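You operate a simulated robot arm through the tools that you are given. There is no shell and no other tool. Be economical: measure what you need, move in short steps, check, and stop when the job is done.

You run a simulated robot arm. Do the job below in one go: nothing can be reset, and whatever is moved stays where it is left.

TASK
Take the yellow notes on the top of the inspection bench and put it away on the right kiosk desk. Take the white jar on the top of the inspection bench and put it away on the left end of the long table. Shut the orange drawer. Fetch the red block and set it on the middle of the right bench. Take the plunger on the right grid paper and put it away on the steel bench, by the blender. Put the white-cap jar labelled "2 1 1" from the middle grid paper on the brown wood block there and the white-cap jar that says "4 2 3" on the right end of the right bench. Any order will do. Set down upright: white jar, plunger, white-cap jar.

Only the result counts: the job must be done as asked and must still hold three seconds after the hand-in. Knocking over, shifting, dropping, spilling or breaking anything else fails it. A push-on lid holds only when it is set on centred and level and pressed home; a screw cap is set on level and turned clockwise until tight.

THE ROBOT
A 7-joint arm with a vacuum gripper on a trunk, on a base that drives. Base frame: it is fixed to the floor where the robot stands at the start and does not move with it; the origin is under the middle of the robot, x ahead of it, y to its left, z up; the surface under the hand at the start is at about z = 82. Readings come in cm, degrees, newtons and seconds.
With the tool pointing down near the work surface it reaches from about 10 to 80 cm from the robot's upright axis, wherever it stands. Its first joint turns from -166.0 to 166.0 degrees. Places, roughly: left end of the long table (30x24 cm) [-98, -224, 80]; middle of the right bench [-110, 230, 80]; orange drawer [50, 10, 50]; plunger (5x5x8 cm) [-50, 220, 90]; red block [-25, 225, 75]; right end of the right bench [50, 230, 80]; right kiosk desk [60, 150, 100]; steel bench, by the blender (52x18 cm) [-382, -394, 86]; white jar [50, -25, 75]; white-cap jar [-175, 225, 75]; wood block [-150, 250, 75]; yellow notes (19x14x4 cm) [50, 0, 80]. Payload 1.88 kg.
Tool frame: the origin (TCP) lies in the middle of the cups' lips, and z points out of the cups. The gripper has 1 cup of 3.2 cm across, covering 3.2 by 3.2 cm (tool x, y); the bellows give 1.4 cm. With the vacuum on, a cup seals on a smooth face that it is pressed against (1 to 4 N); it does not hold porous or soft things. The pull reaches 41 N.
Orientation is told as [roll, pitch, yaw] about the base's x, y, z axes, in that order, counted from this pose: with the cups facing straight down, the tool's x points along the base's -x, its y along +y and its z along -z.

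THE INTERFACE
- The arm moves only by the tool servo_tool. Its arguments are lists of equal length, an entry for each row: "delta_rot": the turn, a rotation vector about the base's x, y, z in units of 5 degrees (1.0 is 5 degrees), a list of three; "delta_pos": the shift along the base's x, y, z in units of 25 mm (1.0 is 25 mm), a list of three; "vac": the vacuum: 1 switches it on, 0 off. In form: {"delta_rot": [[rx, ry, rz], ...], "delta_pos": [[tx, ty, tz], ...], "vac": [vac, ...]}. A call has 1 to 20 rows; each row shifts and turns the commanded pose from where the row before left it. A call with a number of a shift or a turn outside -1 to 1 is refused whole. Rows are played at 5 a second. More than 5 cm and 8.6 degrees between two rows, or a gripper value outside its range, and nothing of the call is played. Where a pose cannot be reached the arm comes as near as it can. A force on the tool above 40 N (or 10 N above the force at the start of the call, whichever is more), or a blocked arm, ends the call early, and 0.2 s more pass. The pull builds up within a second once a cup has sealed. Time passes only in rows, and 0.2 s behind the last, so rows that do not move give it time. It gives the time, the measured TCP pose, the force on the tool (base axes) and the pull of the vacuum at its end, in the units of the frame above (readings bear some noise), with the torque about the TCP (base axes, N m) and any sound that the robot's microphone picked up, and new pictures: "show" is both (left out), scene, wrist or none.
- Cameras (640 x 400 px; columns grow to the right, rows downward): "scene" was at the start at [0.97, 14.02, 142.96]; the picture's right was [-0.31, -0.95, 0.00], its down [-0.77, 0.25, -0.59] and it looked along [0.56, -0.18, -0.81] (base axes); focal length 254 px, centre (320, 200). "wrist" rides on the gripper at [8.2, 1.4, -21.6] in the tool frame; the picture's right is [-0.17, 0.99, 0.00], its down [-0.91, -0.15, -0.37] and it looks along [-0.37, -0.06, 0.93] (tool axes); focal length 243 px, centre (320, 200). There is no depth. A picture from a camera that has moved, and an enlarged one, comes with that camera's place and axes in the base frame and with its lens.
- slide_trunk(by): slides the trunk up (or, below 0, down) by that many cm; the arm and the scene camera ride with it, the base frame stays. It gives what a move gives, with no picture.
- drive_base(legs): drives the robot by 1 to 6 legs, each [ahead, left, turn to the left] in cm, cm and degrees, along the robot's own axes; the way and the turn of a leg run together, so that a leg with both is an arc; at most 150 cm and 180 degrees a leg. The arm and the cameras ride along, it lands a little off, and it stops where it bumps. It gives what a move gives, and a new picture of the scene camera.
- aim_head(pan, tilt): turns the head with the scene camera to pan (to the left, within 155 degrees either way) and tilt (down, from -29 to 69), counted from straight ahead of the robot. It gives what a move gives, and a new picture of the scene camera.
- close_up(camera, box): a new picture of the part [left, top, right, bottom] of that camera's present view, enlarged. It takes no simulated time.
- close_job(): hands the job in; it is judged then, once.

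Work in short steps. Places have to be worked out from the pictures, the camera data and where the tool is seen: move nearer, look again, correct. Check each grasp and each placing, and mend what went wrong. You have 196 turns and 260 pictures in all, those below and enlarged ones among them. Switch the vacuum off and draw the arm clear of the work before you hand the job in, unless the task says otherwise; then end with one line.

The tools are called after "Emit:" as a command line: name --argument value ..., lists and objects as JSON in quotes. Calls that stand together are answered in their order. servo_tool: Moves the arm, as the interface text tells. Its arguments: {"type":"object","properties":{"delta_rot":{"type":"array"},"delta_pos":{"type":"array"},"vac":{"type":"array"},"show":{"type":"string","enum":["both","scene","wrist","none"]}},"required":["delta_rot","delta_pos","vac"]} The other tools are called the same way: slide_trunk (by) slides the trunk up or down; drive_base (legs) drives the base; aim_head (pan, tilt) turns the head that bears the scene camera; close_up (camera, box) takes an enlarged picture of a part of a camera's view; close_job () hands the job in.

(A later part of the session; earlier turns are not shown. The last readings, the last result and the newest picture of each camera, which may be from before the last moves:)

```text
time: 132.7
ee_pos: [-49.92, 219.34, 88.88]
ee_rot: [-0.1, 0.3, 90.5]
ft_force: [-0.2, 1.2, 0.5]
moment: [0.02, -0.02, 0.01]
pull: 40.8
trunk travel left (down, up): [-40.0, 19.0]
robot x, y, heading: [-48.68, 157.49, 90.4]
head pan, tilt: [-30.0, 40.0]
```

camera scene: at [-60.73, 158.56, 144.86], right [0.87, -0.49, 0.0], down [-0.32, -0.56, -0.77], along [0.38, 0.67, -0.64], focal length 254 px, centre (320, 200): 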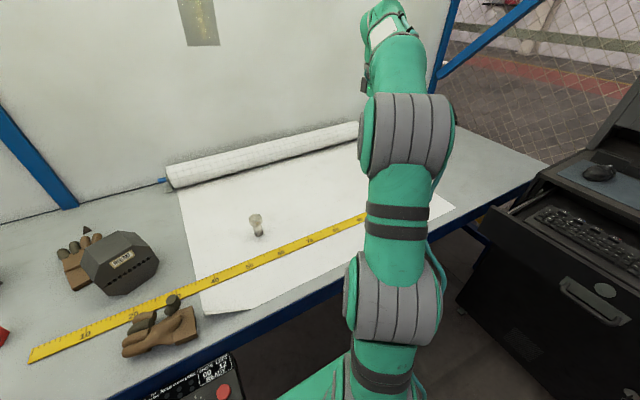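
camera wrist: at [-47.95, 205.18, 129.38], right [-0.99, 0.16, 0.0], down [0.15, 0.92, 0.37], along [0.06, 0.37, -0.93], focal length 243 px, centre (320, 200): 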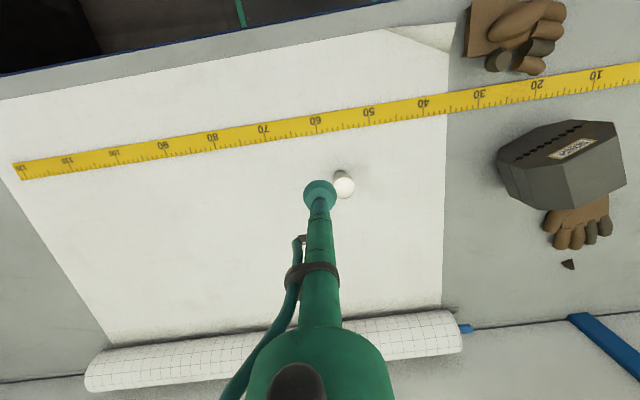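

Plunger sealed. Lift and tuck it in toward the robot for travel.

Emit:
servo_tool --delta_rot '[[0, 0, 0], [0, 0, 0], [0, 0, 0], [0, 0, 0], [0, 0, 0], [0, 0, 0], [0, 0, 0], [0, 0, 0], [0, 0, 0], [0, 0, 0], [0, 0, 0], [0, 0, 0], [0, 0, 0], [0, 0, 0]]' --delta_pos '[[0, 0, 0.4], [0, 0, 0.7], [0, 0, 1], [0, 0, 1], [0, 0, 1], [0, -0.5, 1], [0, -0.8, 1], [0, -1, 1], [0, -1, 1], [0, -1, 1], [0, -1, 1], [0, -1, 0], [0, -1, 0], [0, -1, 0]]' --vac '[1, 1, 1, 1, 1, 1, 1, 1, 1, 1, 1, 1, 1, 1]' --show "wrist"

Emit:
drive_base --legs '[[-50, 0, 0], [0, -30, 0], [0, 0, 180]]'

Emit:
aim_head --pan 0 --tilt 25

```text
time: 135.7
ee_pos: [-50.04, 198.41, 114.18]
ee_rot: [-0.1, 0.3, 90.4]
ft_force: [-0.2, -0.1, -3.2]
moment: [-0.03, -0.03, 0.02]
pull: 41.0
trunk travel left (down, up): [-40.0, 19.0]
robot x, y, heading: [-48.48, 157.41, 90.5]
head pan, tilt: [-30.0, 40.0]
camera wrist: at [-51.35, 190.36, 135.83], right [-0.99, 0.16, 0.0], down [0.15, 0.92, 0.37], along [0.06, 0.36, -0.93], focal length 243 px, centre (320, 200)
```

wrist: 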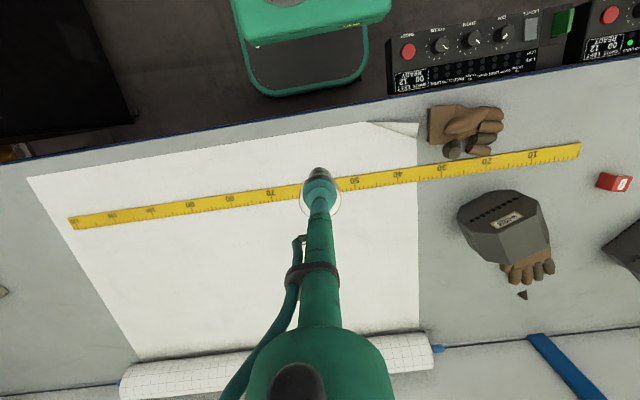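

```text
time: 147.6
ee_pos: [-17.1, 66.59, 114.18]
ee_rot: [0.0, 0.3, -90.1]
ft_force: [0.5, -0.6, -3.2]
moment: [-0.03, -0.02, -0.01]
pull: 40.7
trunk travel left (down, up): [-40.0, 19.0]
robot x, y, heading: [-18.05, 107.79, -90.1]
head pan, tilt: [-30.0, 40.0]
camera scene: at [-5.97, 106.22, 144.86], right [-0.86, 0.5, 0.0], down [0.32, 0.56, -0.77], along [-0.38, -0.66, -0.64], focal length 254 px, centre (320, 200)
```

scene: 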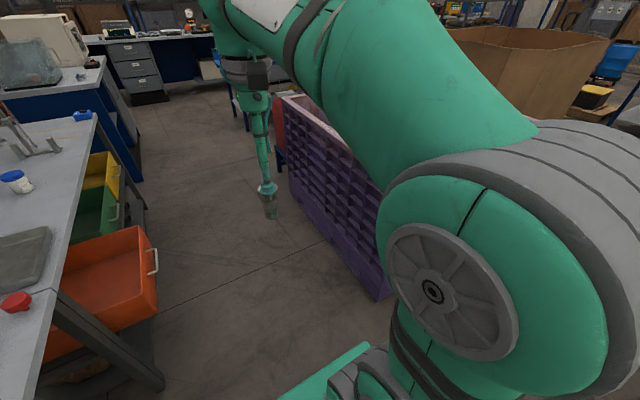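

```text
time: 148.6
ee_pos: [-17.04, 66.58, 114.21]
ee_rot: [-0.1, 0.3, -90.2]
ft_force: [0.9, 0.2, -2.8]
moment: [-0.02, 0.0, -0.01]
pull: 40.5
trunk travel left (down, up): [-40.0, 19.0]
robot x, y, heading: [-17.98, 107.86, -90.0]
head pan, tilt: [0.0, 25.0]
camera scene: at [-1.73, 104.35, 147.19], right [-1.0, 0.0, 0.0], down [0.0, 0.42, -0.91], along [0.0, -0.91, -0.42], focal length 254 px, centre (320, 200)
```

scene: 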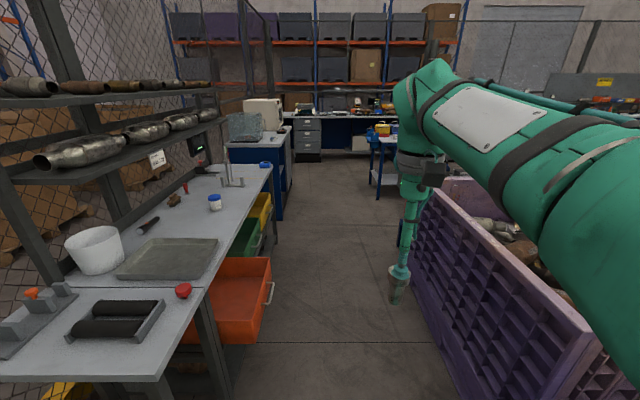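

Corridor is clear at x≈-28 between drawer (x≈22) and bin (x≈-82). Drive down to y≈-250 and look.

Emit:
drive_base --legs '[[20, -10, 0], [150, 0, 0], [150, 0, 0], [40, 0, 0]]'

Emit:
aim_head --pan -45 --tilt 20

Emit:
aim_head --pan -85 --tilt 25

```text
time: 166.4
ee_pos: [-35.58, -292.45, 114.24]
ee_rot: [0.0, 0.3, -91.8]
ft_force: [-0.5, 0.5, -3.3]
moment: [-0.01, -0.02, 0.02]
pull: 40.3
trunk travel left (down, up): [-40.0, 19.0]
robot x, y, heading: [-35.21, -251.5, -91.6]
head pan, tilt: [0.0, 25.0]
camera scene: at [-19.07, -255.13, 147.19], right [-1.0, 0.03, 0.0], down [0.01, 0.42, -0.91], along [-0.03, -0.91, -0.42], focal length 254 px, centre (320, 200)
```

scene: 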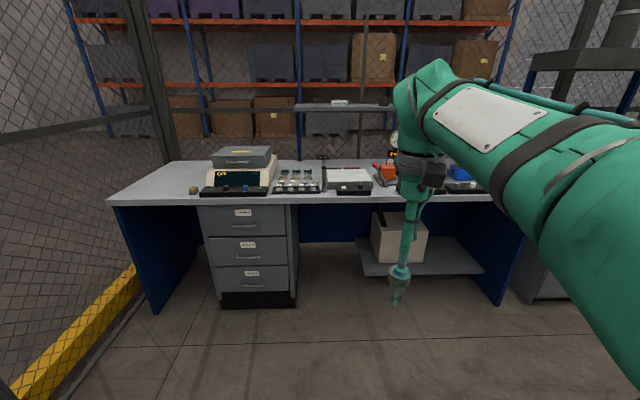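

```text
time: 167.5
ee_pos: [-35.63, -292.5, 114.18]
ee_rot: [0.0, 0.2, -91.8]
ft_force: [0.9, -0.5, -3.0]
moment: [-0.02, -0.04, 0.0]
pull: 40.5
trunk travel left (down, up): [-40.0, 19.0]
robot x, y, heading: [-35.24, -251.4, -91.7]
head pan, tilt: [-45.0, 20.0]
camera scene: at [-25.56, -252.31, 148.0], right [-0.69, 0.73, 0.0], down [0.25, 0.23, -0.94], along [-0.68, -0.64, -0.34], focal length 254 px, centre (320, 200)
```

scene: 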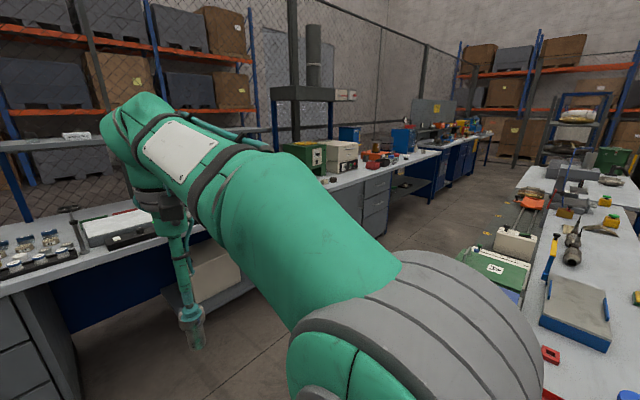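

```text
time: 168.6
ee_pos: [-35.44, -292.51, 114.32]
ee_rot: [0.0, 0.3, -91.8]
ft_force: [0.6, 0.4, -3.3]
moment: [-0.02, 0.05, 0.01]
pull: 40.8
trunk travel left (down, up): [-40.0, 19.0]
robot x, y, heading: [-35.22, -251.42, -92.0]
head pan, tilt: [-85.0, 25.0]
camera scene: at [-27.98, -246.45, 147.2], right [-0.06, 1.0, 0.0], down [0.42, 0.02, -0.91], along [-0.9, -0.05, -0.42], focal length 254 px, centre (320, 200)
```

scene: 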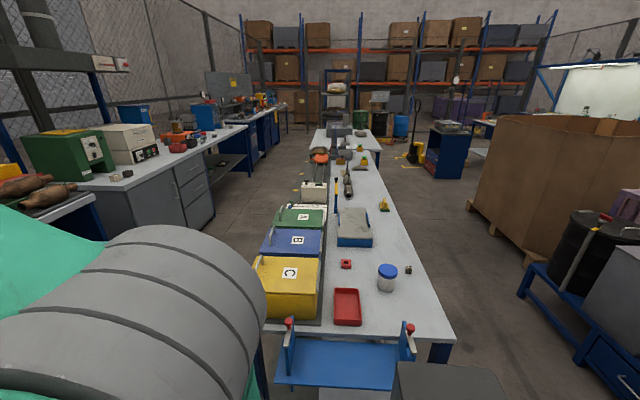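

Zoom at the projected steel bench location to find the blender and free area.

Emit:
close_up --camera "scene" --box '[80, 70, 304, 210]'

Emit:
close_up --camera "scene" --box '[240, 190, 480, 340]'

```text
2.86 times, centred on (192, 140) of scene
camera zoom: at [-27.98, -246.45, 147.2], right [-0.06, 1.0, 0.0], down [0.42, 0.02, -0.91], along [-0.9, -0.05, -0.42], focal length 726 px, centre (686, 371)
```

zoom: 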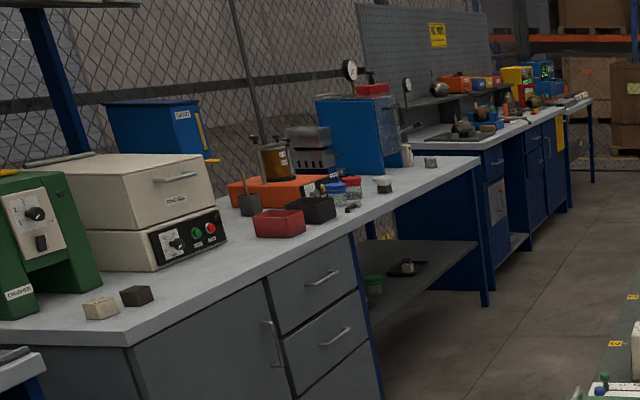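

```text
2.67 times, centred on (360, 265) of scene
camera zoom: at [-27.98, -246.45, 147.2], right [-0.06, 1.0, 0.0], down [0.42, 0.02, -0.91], along [-0.9, -0.05, -0.42], focal length 677 px, centre (213, 27)
```

zoom: 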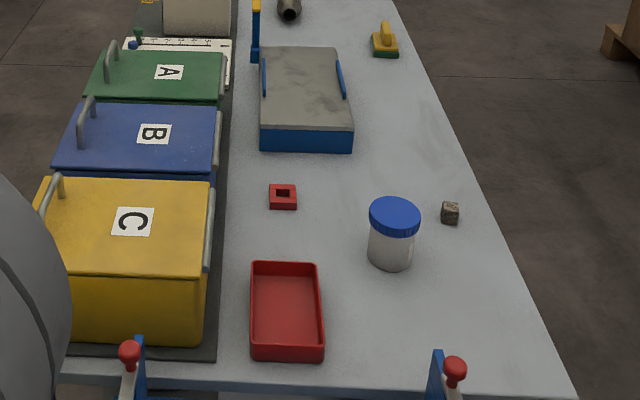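

Free front strip of the steel bench lies around (-370,-392). Drive into the aisle at y≈-325, turn to heading 180 and go along it.

Emit:
drive_base --legs '[[74, 0, 0], [0, 0, -88.2], [150, 0, 0]]'

Emit:
aim_head --pan 20 --tilt 25

```text
time: 183.4
ee_pos: [-228.29, -328.52, 114.14]
ee_rot: [0.1, 0.4, -179.5]
ft_force: [-0.4, -0.5, -3.4]
moment: [-0.01, 0.0, 0.03]
pull: 40.7
trunk travel left (down, up): [-40.0, 19.0]
robot x, y, heading: [-187.46, -327.25, -179.4]
head pan, tilt: [-85.0, 25.0]
camera scene: at [-181.9, -334.25, 147.2], right [1.0, 0.1, 0.0], down [0.04, -0.42, -0.91], along [-0.09, 0.9, -0.42], focal length 254 px, centre (320, 200)
```

scene: 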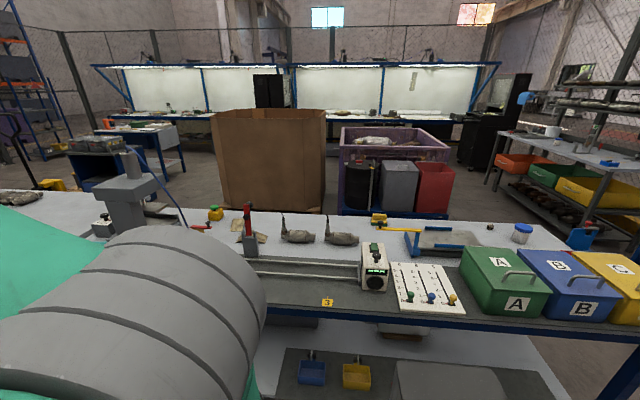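

```text
time: 185.2
ee_pos: [-228.17, -328.52, 114.25]
ee_rot: [0.0, 0.3, -179.6]
ft_force: [-0.4, -0.4, -2.9]
moment: [-0.01, 0.01, 0.01]
pull: 40.9
trunk travel left (down, up): [-40.0, 19.0]
robot x, y, heading: [-186.98, -326.96, -179.4]
head pan, tilt: [20.0, 25.0]
camera scene: at [-189.64, -346.65, 147.19], right [-0.35, 0.94, 0.0], down [0.4, 0.15, -0.91], along [-0.85, -0.32, -0.42], focal length 254 px, centre (320, 200)
```

scene: 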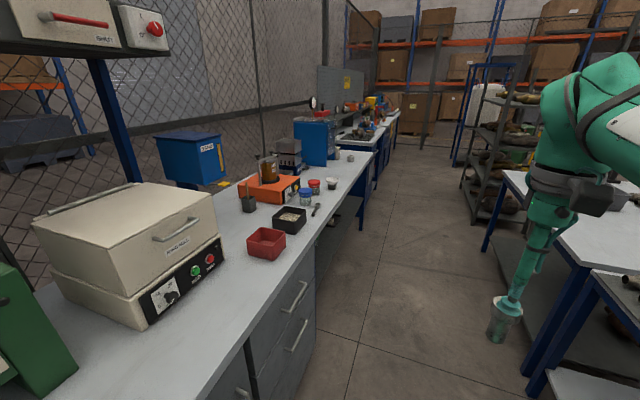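

Free strip confirmed at x -345…-395, y -380…-405. Advance to x≈-368 and turn left to face the bench.

Emit:
drive_base --legs '[[150, 0, 0], [32, 0, 0], [0, 0, 89.5]]'

Emit:
aim_head --pan 10 --tilt 45

```text
time: 198.1
ee_pos: [-368.3, -369.71, 114.22]
ee_rot: [0.0, 0.3, -90.8]
ft_force: [0.8, 0.2, -4.0]
moment: [0.0, 0.03, 0.03]
pull: 40.3
trunk travel left (down, up): [-40.0, 19.0]
robot x, y, heading: [-368.97, -328.62, -90.9]
head pan, tilt: [20.0, 25.0]
camera scene: at [-349.36, -331.52, 147.2], right [-0.94, -0.33, 0.0], down [-0.14, 0.4, -0.91], along [0.3, -0.86, -0.42], focal length 254 px, centre (320, 200)
```

scene: 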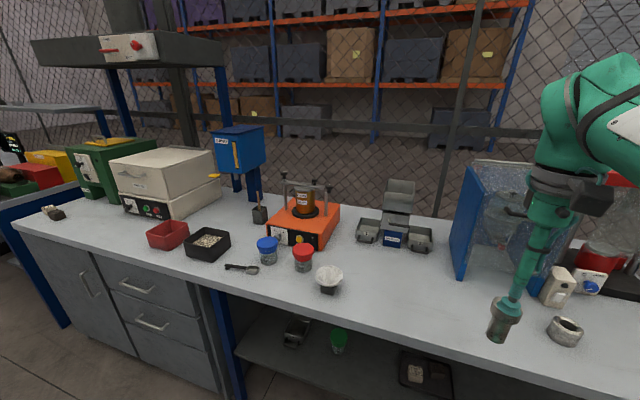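

```text
time: 198.9
ee_pos: [-368.36, -369.64, 114.19]
ee_rot: [0.0, 0.4, -90.7]
ft_force: [0.4, 0.0, -3.1]
moment: [0.01, 0.0, 0.0]
pull: 40.5
trunk travel left (down, up): [-40.0, 19.0]
robot x, y, heading: [-368.95, -328.63, -90.8]
head pan, tilt: [10.0, 45.0]
camera scene: at [-351.09, -330.85, 144.14], right [-0.99, -0.16, 0.0], down [-0.11, 0.7, -0.71], along [0.11, -0.7, -0.71], focal length 254 px, centre (320, 200)
```

scene: 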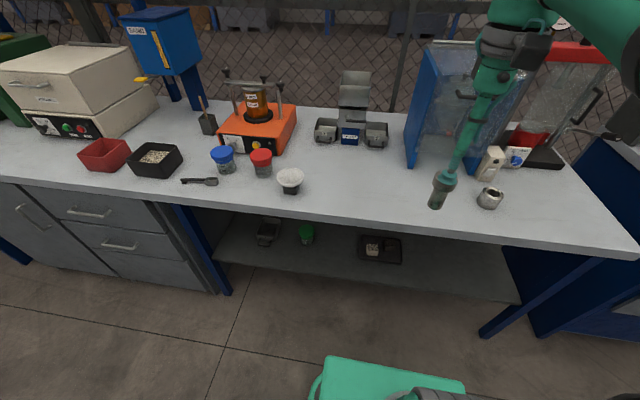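

Target (-374,-394) is free (front edge y≈-384, box behind at -410). Move the plunger over it.

Emit:
servo_tool --delta_rot '[[0, 0, 0], [0, 0, 0], [0, 0, 0], [0, 0, 0], [0, 0, 0], [0, 0, 0], [0, 0, 0], [0, 0, 0], [0, 0, 0], [0, 0, 0]]' --delta_pos '[[-0.22, -1, -0.5], [-0.22, -1, -0.5], [-0.22, -1, -0.5], [-0.22, -1, -0.5], [-0.22, -1, -0.5], [-0.22, -1, -0.5], [-0.22, -1, -0.5], [-0.22, -1, -0.5], [-0.22, -1, 0], [-0.22, -0.7, 0]]' --vac '[1, 1, 1, 1, 1, 1, 1, 1, 1, 1]'

```text
time: 201.1
ee_pos: [-373.83, -393.88, 104.01]
ee_rot: [0.0, 0.5, -90.8]
ft_force: [0.4, -0.4, -3.3]
moment: [-0.04, 0.01, 0.03]
pull: 40.8
trunk travel left (down, up): [-40.0, 19.0]
robot x, y, heading: [-368.83, -328.29, -90.7]
head pan, tilt: [10.0, 45.0]
camera scene: at [-351.09, -330.86, 144.13], right [-0.99, -0.16, 0.0], down [-0.11, 0.7, -0.71], along [0.11, -0.7, -0.71], focal length 254 px, centre (320, 200)
camera wrist: at [-372.44, -385.92, 125.72], right [0.98, -0.18, 0.0], down [-0.17, -0.91, 0.37], along [-0.07, -0.36, -0.93], focal length 243 px, centre (320, 200)
```

scene: 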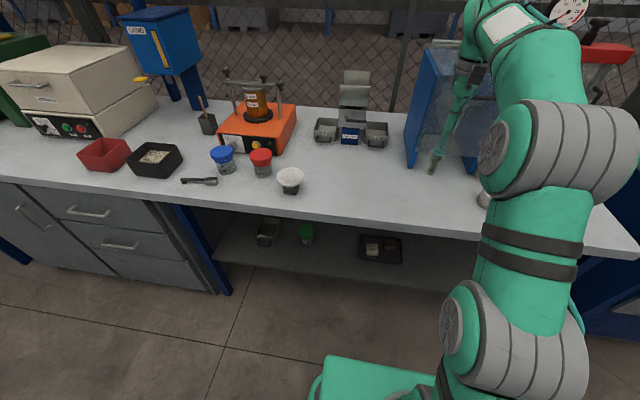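
wrist: 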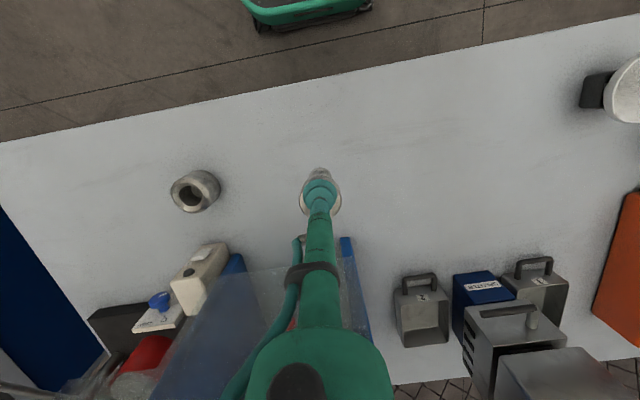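

Clear spot; shift 2.3 cm toward the front for margin from the box and lower.

Emit:
servo_tool --delta_rot '[[0, 0, 0], [0, 0, 0], [0, 0, 0], [0, 0, 0], [0, 0, 0], [0, 0, 0]]' --delta_pos '[[0, 0.9, 0], [0, 0, -0.8], [0, 0, -0.8], [0, 0, -0.8], [0, 0, -0.8], [0, 0, 0]]' --vac '[1, 1, 1, 1, 1, 1]'

```text
time: 202.5
ee_pos: [-373.83, -391.6, 96.18]
ee_rot: [-0.1, 0.4, -90.8]
ft_force: [0.1, 1.1, -3.4]
moment: [-0.01, 0.02, 0.01]
pull: 41.1
trunk travel left (down, up): [-40.0, 19.0]
robot x, y, heading: [-368.8, -328.07, -90.6]
head pan, tilt: [10.0, 45.0]
camera scene: at [-351.09, -330.86, 144.14], right [-0.99, -0.16, 0.0], down [-0.11, 0.7, -0.71], along [0.11, -0.7, -0.71], focal length 254 px, centre (320, 200)
camera wrist: at [-372.43, -383.51, 117.77], right [0.98, -0.18, 0.0], down [-0.17, -0.91, 0.37], along [-0.07, -0.36, -0.93], focal length 243 px, centre (320, 200)
```

scene: 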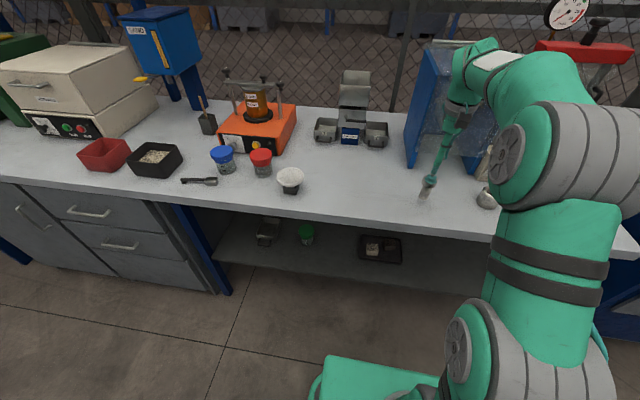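
wrist: 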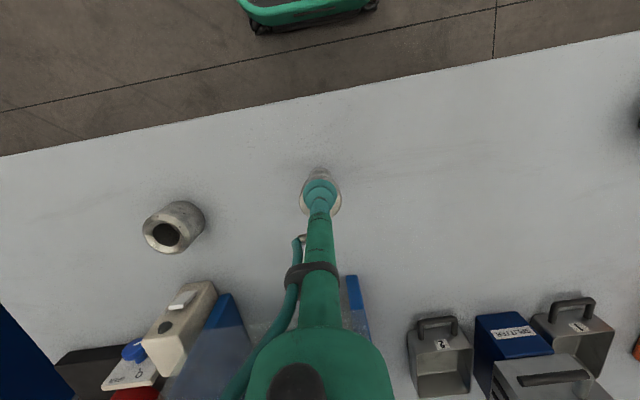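

Expected contact near 93.7. Lower in small steps.

Emit:
servo_tool --delta_rot '[[0, 0, 0], [0, 0, 0], [0, 0, 0], [0, 0, 0], [0, 0, 0], [0, 0, 0]]' --delta_pos '[[0, 0, -0.25], [0, 0, -0.25], [0, 0, -0.15], [0, 0, -0.1], [0, 0, -0.1], [0, 0, 0]]' --vac '[1, 1, 1, 1, 1, 1]' --show "none"

```text
time: 203.9
ee_pos: [-373.91, -391.57, 94.05]
ee_rot: [0.1, 0.4, -90.8]
ft_force: [-0.2, 0.3, -4.0]
moment: [0.01, 0.0, 0.05]
pull: 40.4
trunk travel left (down, up): [-40.0, 19.0]
robot x, y, heading: [-368.49, -328.27, -90.7]
head pan, tilt: [10.0, 45.0]
```

Emit:
servo_tool --delta_rot '[[0, 0, 0], [0, 0, 0], [0, 0, 0], [0, 0, 0], [0, 0, 0]]' --delta_pos '[[0, 0, -0.08], [0, 0, -0.08], [0, 0, -0.08], [0, 0, -0.06], [0, 0, 0]]' --vac '[1, 1, 1, 1, 1]' --show "none"

```text
time: 205.1
ee_pos: [-373.82, -391.67, 93.38]
ee_rot: [-0.1, 0.2, -90.8]
ft_force: [-0.7, 2.3, 6.8]
moment: [-0.08, 0.04, 0.0]
pull: 40.5
trunk travel left (down, up): [-40.0, 19.0]
robot x, y, heading: [-368.72, -328.28, -90.6]
head pan, tilt: [10.0, 45.0]
```

Contact. Release, lift, and look.

Emit:
servo_tool --delta_rot '[[0, 0, 0], [0, 0, 0], [0, 0, 0], [0, 0, 0], [0, 0, 0], [0, 0, 0], [0, 0, 0], [0, 0, 0], [0, 0, 0], [0, 0, 0], [0, 0, 0], [0, 0, 0], [0, 0, 0], [0, 0, 0]]' --delta_pos '[[0, 0, 0.03], [0, 0, 0], [0, 0, 0], [0, 0, 0], [0, 0, 0.3], [0, 0, 0.8], [0, 0, 1], [0, 0, 1], [0, 1, 1], [0, 1, 1], [0, 1, 1], [0, 1, 1], [0, 1, 0.5], [0, 1, 0]]' --vac '[0, 0, 0, 0, 0, 0, 0, 0, 0, 0, 0, 0, 0, 0]' --show "both"

```text
time: 208.1
ee_pos: [-373.84, -376.62, 112.37]
ee_rot: [0.0, 0.3, -90.9]
ft_force: [0.6, -0.4, 0.0]
moment: [-0.01, -0.04, 0.0]
pull: 0.0
trunk travel left (down, up): [-40.0, 19.0]
robot x, y, heading: [-368.64, -328.62, -90.5]
head pan, tilt: [10.0, 45.0]
camera scene: at [-351.09, -330.85, 144.14], right [-0.99, -0.16, 0.0], down [-0.11, 0.7, -0.71], along [0.11, -0.7, -0.71], focal length 254 px, centre (320, 200)
camera wrist: at [-372.42, -368.55, 134.05], right [0.98, -0.18, 0.0], down [-0.17, -0.91, 0.37], along [-0.07, -0.36, -0.93], focal length 243 px, centre (320, 200)
```

scene: 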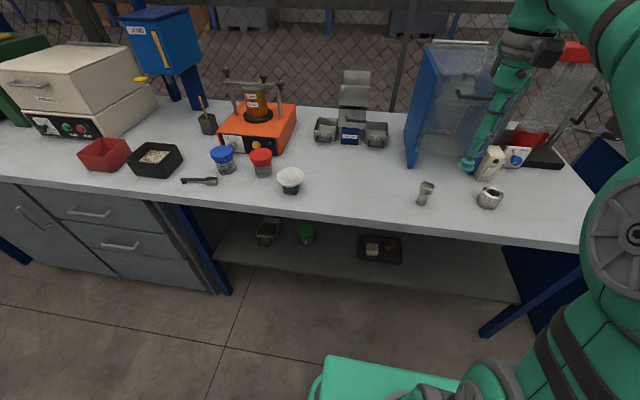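
wrist: 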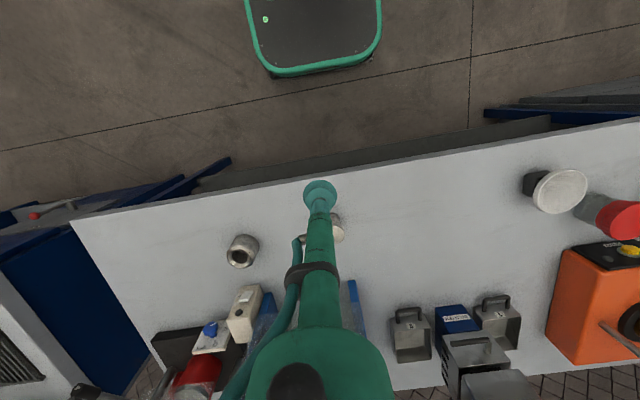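

Plunger stands upright. Drive back out of the aisle and toward the inspection bench.

Emit:
drive_base --legs '[[0, 0, 90.7], [150, 0, 0], [150, 0, 0], [33, 0, 0], [0, 0, 90]]'

```text
time: 232.1
ee_pos: [-31.89, -279.16, 112.36]
ee_rot: [0.0, 0.3, 90.4]
ft_force: [0.3, -0.3, 0.6]
moment: [0.0, 0.0, -0.01]
pull: 0.0
trunk travel left (down, up): [-40.0, 19.0]
robot x, y, heading: [-35.98, -327.36, 90.4]
head pan, tilt: [10.0, 45.0]
camera scene: at [-53.54, -325.64, 144.14], right [0.98, 0.18, 0.0], down [0.13, -0.7, -0.71], along [-0.13, 0.7, -0.71], focal length 254 px, centre (320, 200)
```

scene: 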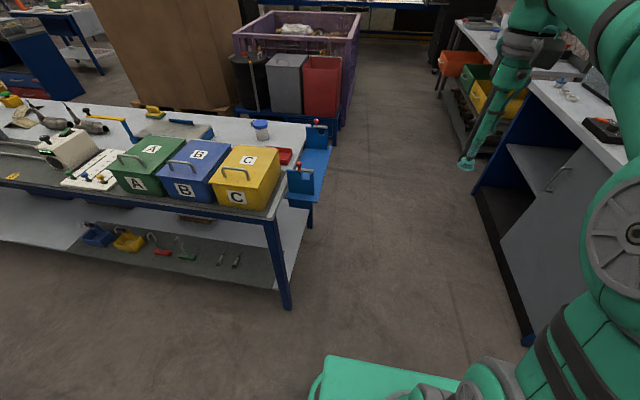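

Drive on up the corridor to y≈5 and turn to face the bench/drawer.

Emit:
drive_base --legs '[[150, 0, 0], [150, 0, 0], [35, 0, 0], [0, 0, -90]]'

Emit:
aim_head --pan 0 --tilt 50

```text
time: 252.3
ee_pos: [10.81, 4.99, 112.31]
ee_rot: [0.0, 0.2, 0.6]
ft_force: [-0.4, 0.2, -0.4]
moment: [-0.01, 0.0, -0.02]
pull: 0.2
trunk travel left (down, up): [-40.0, 19.0]
robot x, y, heading: [-37.7, 8.88, 0.6]
head pan, tilt: [10.0, 45.0]
camera scene: at [-35.57, 26.6, 144.14], right [0.18, -0.98, 0.0], down [-0.7, -0.13, -0.71], along [0.7, 0.13, -0.71], focal length 254 px, centre (320, 200)
```

scene: 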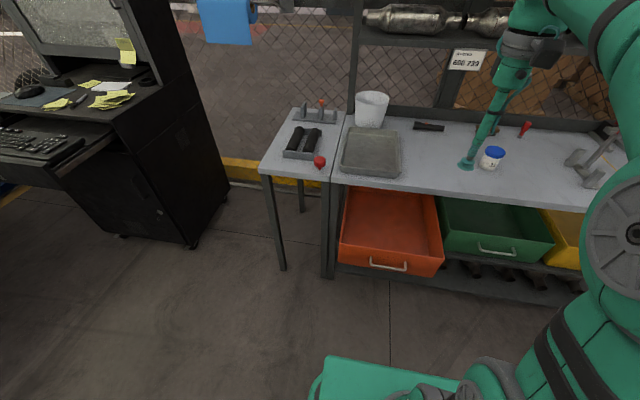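

```text
time: 253.0
ee_pos: [10.82, 5.03, 112.37]
ee_rot: [0.0, 0.3, 0.7]
ft_force: [0.2, -0.5, 0.5]
moment: [-0.02, -0.03, 0.02]
pull: 0.1
trunk travel left (down, up): [-40.0, 19.0]
robot x, y, heading: [-37.73, 9.13, 0.7]
head pan, tilt: [0.0, 50.0]
camera scene: at [-35.86, 25.18, 143.45], right [0.01, -1.0, 0.0], down [-0.77, -0.01, -0.64], along [0.64, 0.01, -0.77], focal length 254 px, centre (320, 200)
```

scene: 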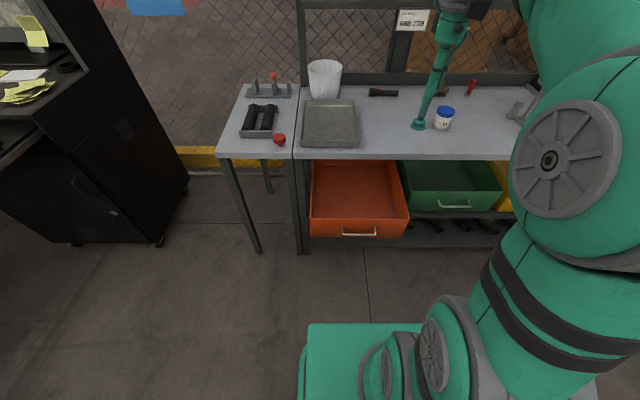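

The drawer front is near x≈27, z 40–57, y centre ≈10; closed would be x≈41. I rotate the tool to face +x, before lowering the trunk.

Emit:
servo_tool --delta_rot '[[0, -1, 0], [0, -1, 0], [0, -1, 0], [0, -1, 0], [0, -1, 0], [0, -1, 0], [0, -1, 0], [0, -1, 0], [0, -1, 0], [0, -1, 0], [0, -1, 0], [0, -1, 0], [0, -1, 0], [0, -1, 0], [0, -1, 0], [0, -1, 0], [0, -1, 0], [0, -1, 0]]' --delta_pos '[[0, 0.1, 0], [0, 0.1, 0], [0, 0.1, 0], [0, 0.1, 0], [0, 0.1, 0], [0, 0.1, 0], [0, 0.1, 0], [0, 0.1, 0], [0, 0.1, 0], [0, 0.1, 0], [0, 0.1, 0], [0, 0.1, 0], [0, 0.1, 0], [0, 0.1, 0], [0, 0.1, 0], [0, 0.1, 0], [0, 0.1, 0], [0, 0.1, 0]]' --vac '[0, 0, 0, 0, 0, 0, 0, 0, 0, 0, 0, 0, 0, 0, 0, 0, 0, 0]' --show "scene"

```text
time: 255.3
ee_pos: [13.23, 7.04, 104.4]
ee_rot: [0.4, -41.7, -0.4]
ft_force: [1.0, 0.0, 0.4]
moment: [-0.01, -0.02, 0.03]
pull: 0.1
trunk travel left (down, up): [-40.0, 19.0]
robot x, y, heading: [-37.55, 8.59, 0.7]
head pan, tilt: [0.0, 50.0]
stopped in row 11: the arm was blocked; the commanded pose is now the measured one
camera scene: at [-35.84, 25.18, 143.3], right [0.01, -1.0, 0.0], down [-0.77, -0.01, -0.64], along [0.64, 0.01, -0.77], focal length 254 px, centre (320, 200)
```

scene: 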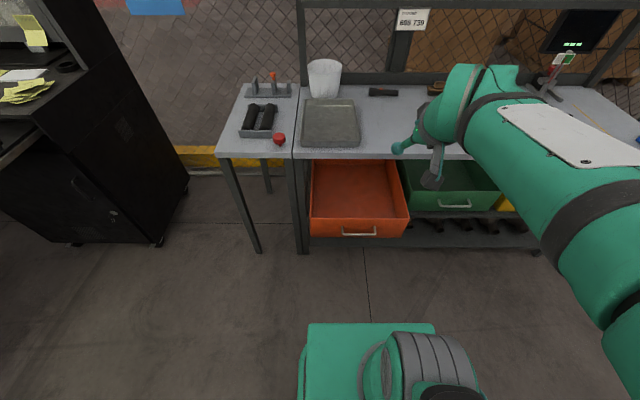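

The arm blocked itself at 42° pitch; that tilt is enough to push beneath the bench. Lower the trunk now.

Emit:
slide_trunk --by -36

Emit:
servo_tool --delta_rot '[[0, 0, 0], [0, 0, 0], [0, 0, 0], [0, 0, 0], [0, 0, 0], [0, 0, 0], [0, 0, 0]]' --delta_pos '[[0, 0.3, -1], [0, 0.3, -1], [0, 0.3, -1], [0, 0.3, -1], [0, 0, -1], [0, 0, -1], [0, 0, -0.2]]' --vac '[0, 0, 0, 0, 0, 0, 0]'

```text
time: 257.6
ee_pos: [4.65, 7.85, 66.55]
ee_rot: [1.8, -25.2, -1.2]
ft_force: [-0.6, -0.6, -0.4]
moment: [-0.02, -0.08, 0.0]
pull: 0.1
trunk travel left (down, up): [-17.4, 41.6]
robot x, y, heading: [-36.91, 8.69, 0.6]
head pan, tilt: [0.0, 50.0]
stopped: the arm was blocked; the commanded pose is now the measured one
```

```text
time: 259.1
ee_pos: [4.56, 10.76, 51.6]
ee_rot: [1.8, -25.6, -1.2]
ft_force: [-0.4, 0.7, 0.3]
moment: [0.02, 0.0, 0.0]
pull: 0.0
trunk travel left (down, up): [-17.4, 41.6]
robot x, y, heading: [-37.73, 8.76, 0.5]
head pan, tilt: [0.0, 50.0]
camera scene: at [-35.87, 25.18, 120.86], right [0.01, -1.0, 0.0], down [-0.77, -0.01, -0.64], along [0.64, 0.01, -0.77], focal length 254 px, centre (320, 200)
camera wrist: at [-12.14, 11.75, 67.59], right [0.16, 0.98, 0.1], down [0.66, -0.18, 0.73], along [0.73, -0.05, -0.68], focal length 243 px, centre (320, 200)
```

scene: 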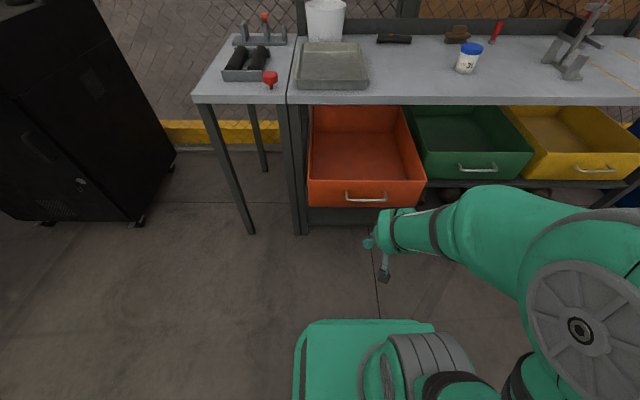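
wrist: 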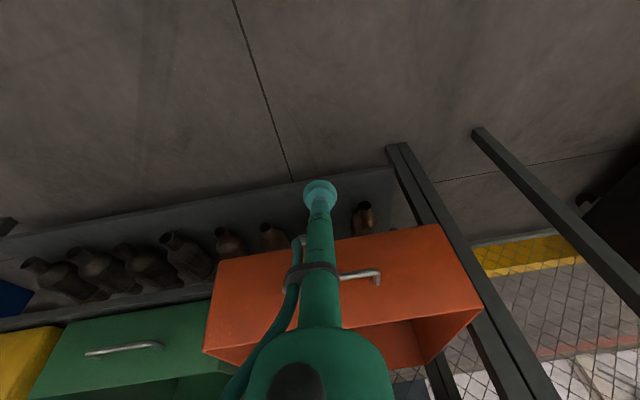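

The drawer front is at x≈27, z 42–57, handle y≈6–15, z≈51. I'll push at y≈2 beside the handle; first tilt further while moving forward.

Emit:
servo_tool --delta_rot '[[0, -1, 0], [0, -1, 0], [0, -1, 0], [0, -1, 0], [0, -1, 0], [0, -1, 0], [0, -1, 0], [0, -1, 0]]' --delta_pos '[[0.6, -0.45, 0], [0.6, -0.45, 0], [0.6, -0.45, 0], [0.6, -0.45, 0], [0.6, -0.45, 0], [0.6, -0.45, 0], [0.6, -0.4, 0], [0.6, -0.4, 0]]' --vac '[0, 0, 0, 0, 0, 0, 0, 0]'

```text
time: 259.9
ee_pos: [-0.4, 10.7, 39.33]
ee_rot: [3.3, -16.4, 1.8]
ft_force: [0.0, -0.3, 0.3]
moment: [0.0, -0.08, -0.01]
pull: 0.1
trunk travel left (down, up): [-17.4, 41.6]
robot x, y, heading: [-37.07, 9.08, 0.6]
head pan, tilt: [0.0, 50.0]
stopped in row 3: the arm was blocked; the commanded pose is now the measured one
camera scene: at [-34.86, 25.19, 120.66], right [0.01, -1.0, 0.0], down [-0.77, -0.01, -0.64], along [0.64, 0.01, -0.77], focal length 254 px, centre (320, 200)
camera wrist: at [-14.46, 10.34, 57.79], right [0.11, 0.99, 0.1], down [0.78, -0.15, 0.61], along [0.62, 0.01, -0.79], focal length 243 px, centre (320, 200)
```

scene: 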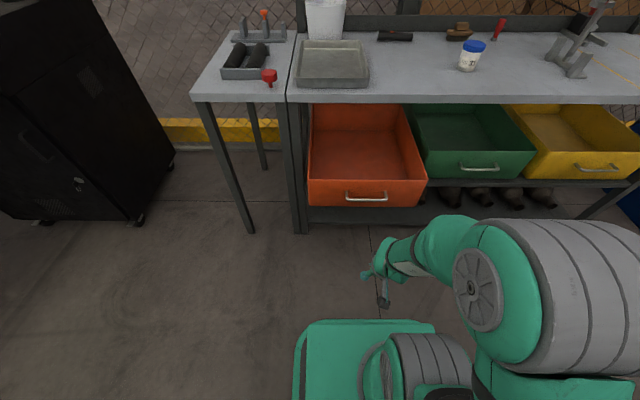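
wrist: 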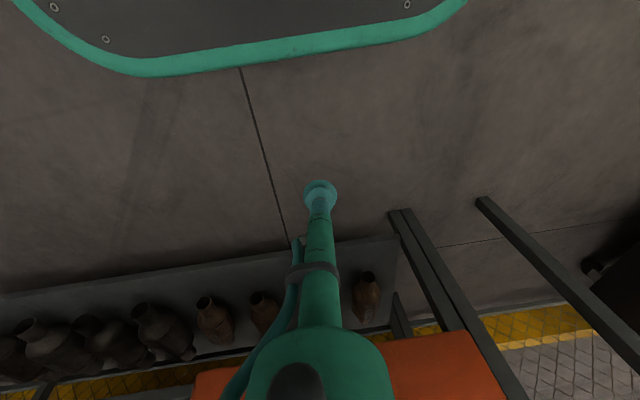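

The arm folds up when tilting too close. Un-fold: first raise and extend forward at the present tilt, then tilt when extended.

Emit:
servo_tool --delta_rot '[[0, 0, 0], [0, 0, 0], [0, 0, 0], [0, 0, 0], [0, 0, 0], [0, 0, 0], [0, 0, 0], [0, 0, 0]]' --delta_pos '[[0, -0.4, 0.5], [0.5, -0.4, 0.5], [1, -0.4, 0.5], [1, -0.4, 0.5], [1, -0.4, 0.5], [1, -0.4, 0.5], [1, -0.4, 0.5], [1, -0.4, 0]]' --vac '[0, 0, 0, 0, 0, 0, 0, 0]'

```text
time: 261.7
ee_pos: [15.39, 2.55, 48.66]
ee_rot: [3.4, -17.0, 1.5]
ft_force: [0.3, 0.2, 0.3]
moment: [0.04, 0.02, -0.02]
pull: 0.0
trunk travel left (down, up): [-17.4, 41.6]
robot x, y, heading: [-37.39, 8.97, 0.8]
head pan, tilt: [0.0, 50.0]
camera scene: at [-35.86, 25.18, 120.86], right [0.01, -1.0, 0.0], down [-0.77, -0.01, -0.64], along [0.64, 0.01, -0.77], focal length 254 px, centre (320, 200)
camera wrist: at [1.23, 2.22, 66.96], right [0.12, 0.99, 0.1], down [0.77, -0.16, 0.62], along [0.63, 0.01, -0.78], focal length 243 px, centre (320, 200)
```

scene: 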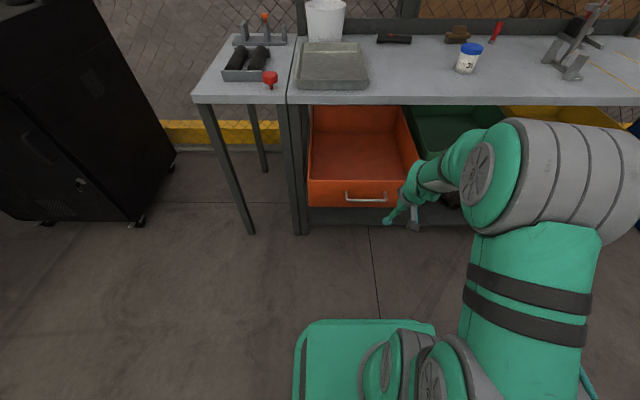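
wrist: 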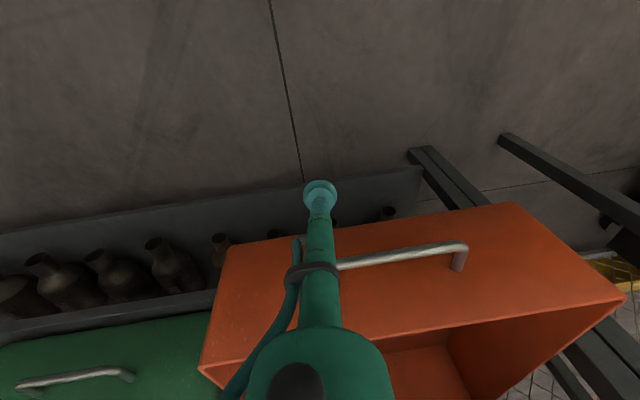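

Extended fine. Shift to y≈-1 to clear the handle, and tilt about 15° more.

Emit:
servo_tool --delta_rot '[[0, -1, 0], [0, -1, 0], [0, -1, 0]]' --delta_pos '[[0.5, -0.5, 0.3], [0.5, -0.5, 0.3], [0.5, -0.4, 0]]' --vac '[0, 0, 0]'

```text
time: 262.5
ee_pos: [19.36, -1.14, 50.08]
ee_rot: [2.9, -32.0, 1.7]
ft_force: [-0.3, -0.4, -0.1]
moment: [0.02, -0.02, 0.04]
pull: 0.1
trunk travel left (down, up): [-17.4, 41.6]
robot x, y, heading: [-37.19, 8.98, 0.5]
head pan, tilt: [0.0, 50.0]
camera scene: at [-35.84, 25.17, 120.86], right [0.01, -1.0, 0.0], down [-0.77, -0.01, -0.64], along [0.64, 0.01, -0.77], focal length 254 px, centre (320, 200)
camera wrist: at [0.79, -1.32, 64.1], right [0.08, 0.99, 0.13], down [0.59, -0.16, 0.8], along [0.81, 0.01, -0.59], focal length 243 px, centre (320, 200)
```

scene: 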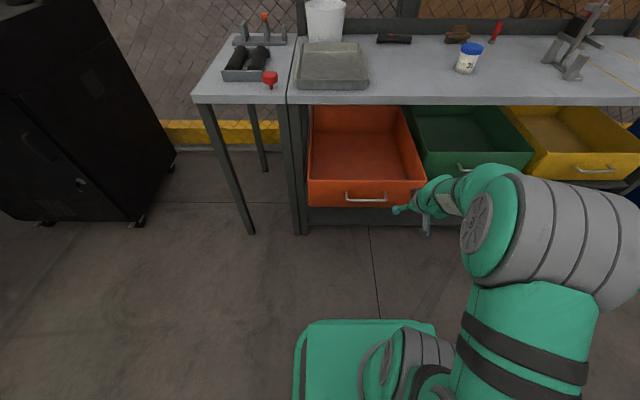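
wrist: 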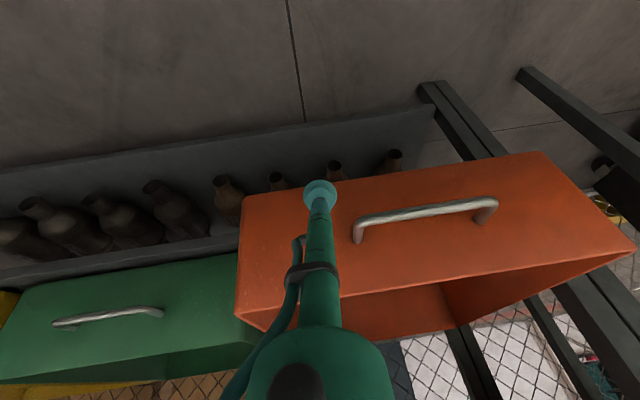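

Cup is beside the handle, tilt 32°. Push +x with the arm.

Emit:
servo_tool --delta_rot '[[0, 0, 0], [0, 0, 0], [0, 0, 0], [0, 0, 0], [0, 0, 0], [0, 0, 0], [0, 0, 0], [0, 0, 0]]' --delta_pos '[[0.7, 0, 0], [0.7, 0, 0], [0.7, 0, 0], [0.7, 0, 0], [0.7, 0, 0], [0.7, 0, 0], [0.7, 0, 0], [0.7, 0, 0]]' --vac '[0, 0, 0, 0, 0, 0, 0, 0]'

```text
time: 264.3
ee_pos: [33.27, -0.96, 50.04]
ee_rot: [3.0, -32.0, 1.7]
ft_force: [-0.5, -0.2, 0.3]
moment: [0.04, 0.02, 0.01]
pull: 0.1
trunk travel left (down, up): [-17.4, 41.6]
robot x, y, heading: [-37.18, 8.98, 0.7]
head pan, tilt: [0.0, 50.0]
camera scene: at [-35.86, 25.18, 120.86], right [0.01, -1.0, 0.0], down [-0.77, -0.01, -0.64], along [0.64, 0.01, -0.77], focal length 254 px, centre (320, 200)
camera wrist: at [14.79, -1.3, 64.07], right [0.08, 0.99, 0.13], down [0.59, -0.16, 0.8], along [0.81, 0.01, -0.59], focal length 243 px, centre (320, 200)
```

scene: 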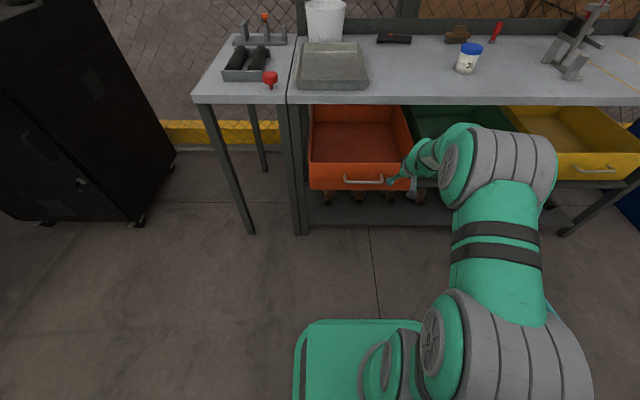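
wrist: 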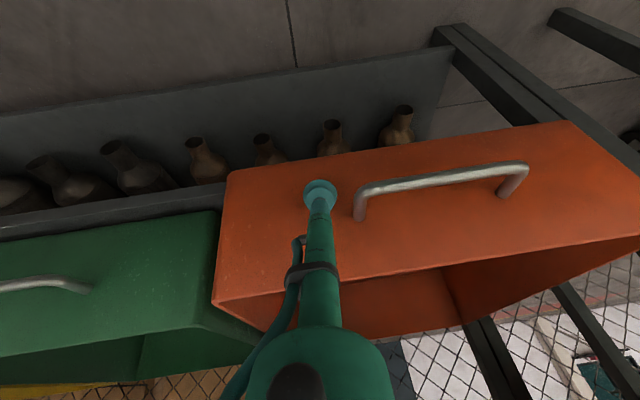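

The drawer is moving. Continue pushing.

Emit:
servo_tool --delta_rot '[[0, 0, 0], [0, 0, 0], [0, 0, 0], [0, 0, 0], [0, 0, 0], [0, 0, 0]]' --delta_pos '[[0.6, 0, 0], [0.6, 0, 0], [0.6, 0, 0], [0.6, 0, 0], [0.6, 0, 0], [0.6, 0, 0]]' --vac '[0, 0, 0, 0, 0, 0]'

```text
time: 265.7
ee_pos: [41.11, -0.83, 49.16]
ee_rot: [3.4, -30.6, 1.3]
ft_force: [-7.2, -0.3, 1.7]
moment: [-0.03, -0.19, 0.0]
pull: 0.0
trunk travel left (down, up): [-17.4, 41.6]
robot x, y, heading: [-37.82, 9.32, 0.5]
head pan, tilt: [0.0, 50.0]
stopped in row 6: the force on the tool passed its limit at 53 N (the readings are from after the stop); the commanded pose is now the measured one
camera scene: at [-35.95, 25.17, 120.87], right [0.01, -1.0, 0.0], down [-0.77, -0.01, -0.64], along [0.64, 0.01, -0.77], focal length 254 px, centre (320, 200)
camera wrist: at [23.0, -1.26, 63.47], right [0.09, 0.99, 0.14], down [0.6, -0.16, 0.78], along [0.79, 0.01, -0.61], focal length 243 px, centre (320, 200)
```

scene: 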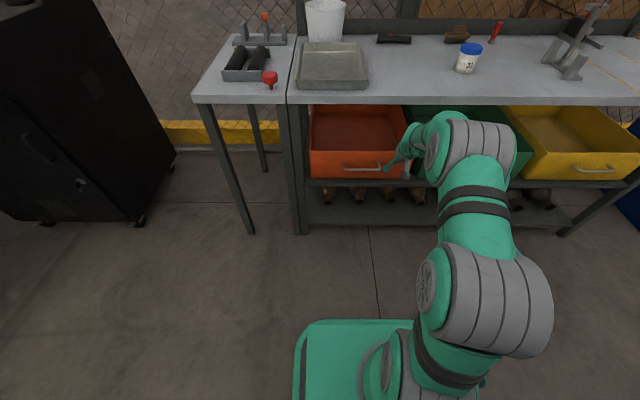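
wrist: 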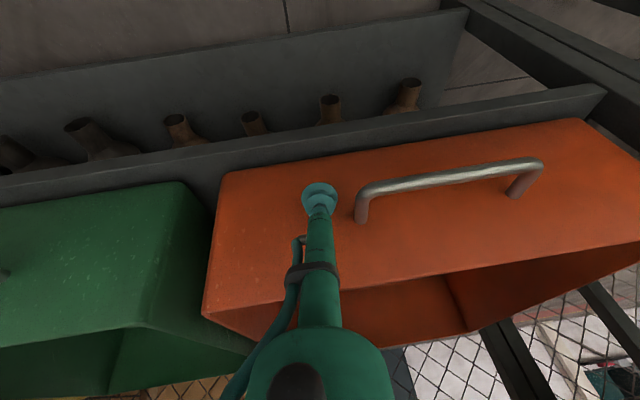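

Stop reached with 53 N, seemingly flush with its neighbour. I press once more gently to confirm the end stop.

Emit:
servo_tool --delta_rot '[[0, 0, 0], [0, 0, 0], [0, 0, 0], [0, 0, 0], [0, 0, 0], [0, 0, 0]]' --delta_pos '[[0.2, 0, 0], [0.2, 0, 0], [0.2, 0, 0], [0.2, 0, 0], [0.2, 0, 0], [0.2, 0, 0]]' --vac '[0, 0, 0, 0, 0, 0]' --show "wrist"

```text
time: 266.2
ee_pos: [41.23, -0.83, 48.85]
ee_rot: [3.7, -30.3, 1.2]
ft_force: [-10.6, -0.1, 3.1]
moment: [-0.01, -0.26, 0.02]
pull: 0.1
trunk travel left (down, up): [-17.4, 41.6]
robot x, y, heading: [-37.17, 8.58, 0.5]
head pan, tilt: [0.0, 50.0]
stopped in row 2: the force on the tool passed its limit at 47 N (the readings are from after the stop); the commanded pose is now the measured one
camera wrist: at [23.14, -1.28, 63.32], right [0.09, 0.99, 0.14], down [0.61, -0.16, 0.78], along [0.79, 0.01, -0.62], focal length 243 px, centre (320, 200)
```

wrist: 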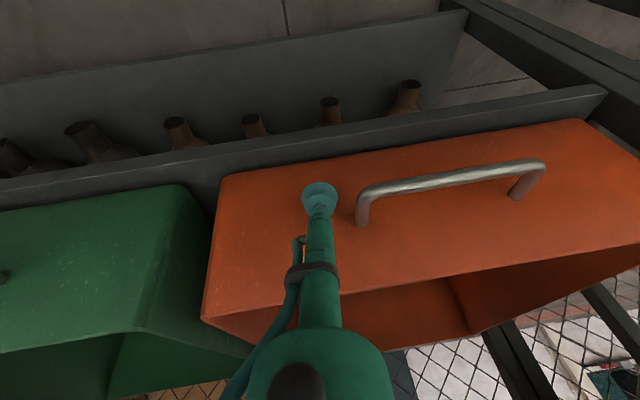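

Firmly shut. Retract, un-tilt, and raise the trunk.

Emit:
servo_tool --delta_rot '[[0, 0, 0], [0, 0, 0], [0, 0, 0], [0, 0, 0], [0, 0, 0], [0, 0, 0], [0, 0, 0], [0, 0, 0], [0, 1, 0], [0, 1, 0], [0, 1, 0], [0, 1, 0], [0, 1, 0], [0, 1, 0]]' --delta_pos '[[-0.5, 0, 0], [-1, 0, 0], [-1, 0, 0], [-1, 0, 0], [-1, 0, 0], [-1, 0, 0], [-1, 0, 0], [-1, 0, 0], [0, 0, 0.5], [0, 0, 0.5], [0, 0, 0.5], [0, 0, 0.5], [0, 0, 0.5], [0, 0, 0.5]]' --vac '[0, 0, 0, 0, 0, 0, 0, 0, 0, 0, 0, 0, 0, 0]' --show "scene"

Emit:
slide_trunk --by 22.6

```text
time: 269.2
ee_pos: [22.54, -0.9, 56.34]
ee_rot: [4.2, -0.3, 1.0]
ft_force: [0.2, 0.5, -0.6]
moment: [0.0, -0.02, -0.01]
pull: 0.0
trunk travel left (down, up): [-17.4, 41.6]
robot x, y, heading: [-37.97, 8.63, 0.6]
head pan, tilt: [0.0, 50.0]
camera scene: at [-35.93, 25.17, 120.86], right [0.01, -1.0, 0.0], down [-0.77, -0.01, -0.64], along [0.64, 0.01, -0.77], focal length 254 px, centre (320, 200)
```

scene: 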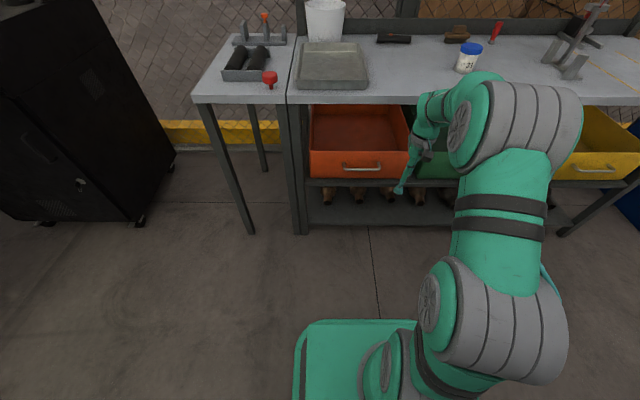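

```text
time: 271.5
ee_pos: [22.6, -0.88, 79.08]
ee_rot: [4.4, -0.4, 1.0]
ft_force: [-0.3, 0.7, -0.1]
moment: [0.04, 0.01, 0.0]
pull: 0.0
trunk travel left (down, up): [-40.0, 19.0]
robot x, y, heading: [-37.26, 8.82, 0.4]
head pan, tilt: [0.0, 50.0]
```

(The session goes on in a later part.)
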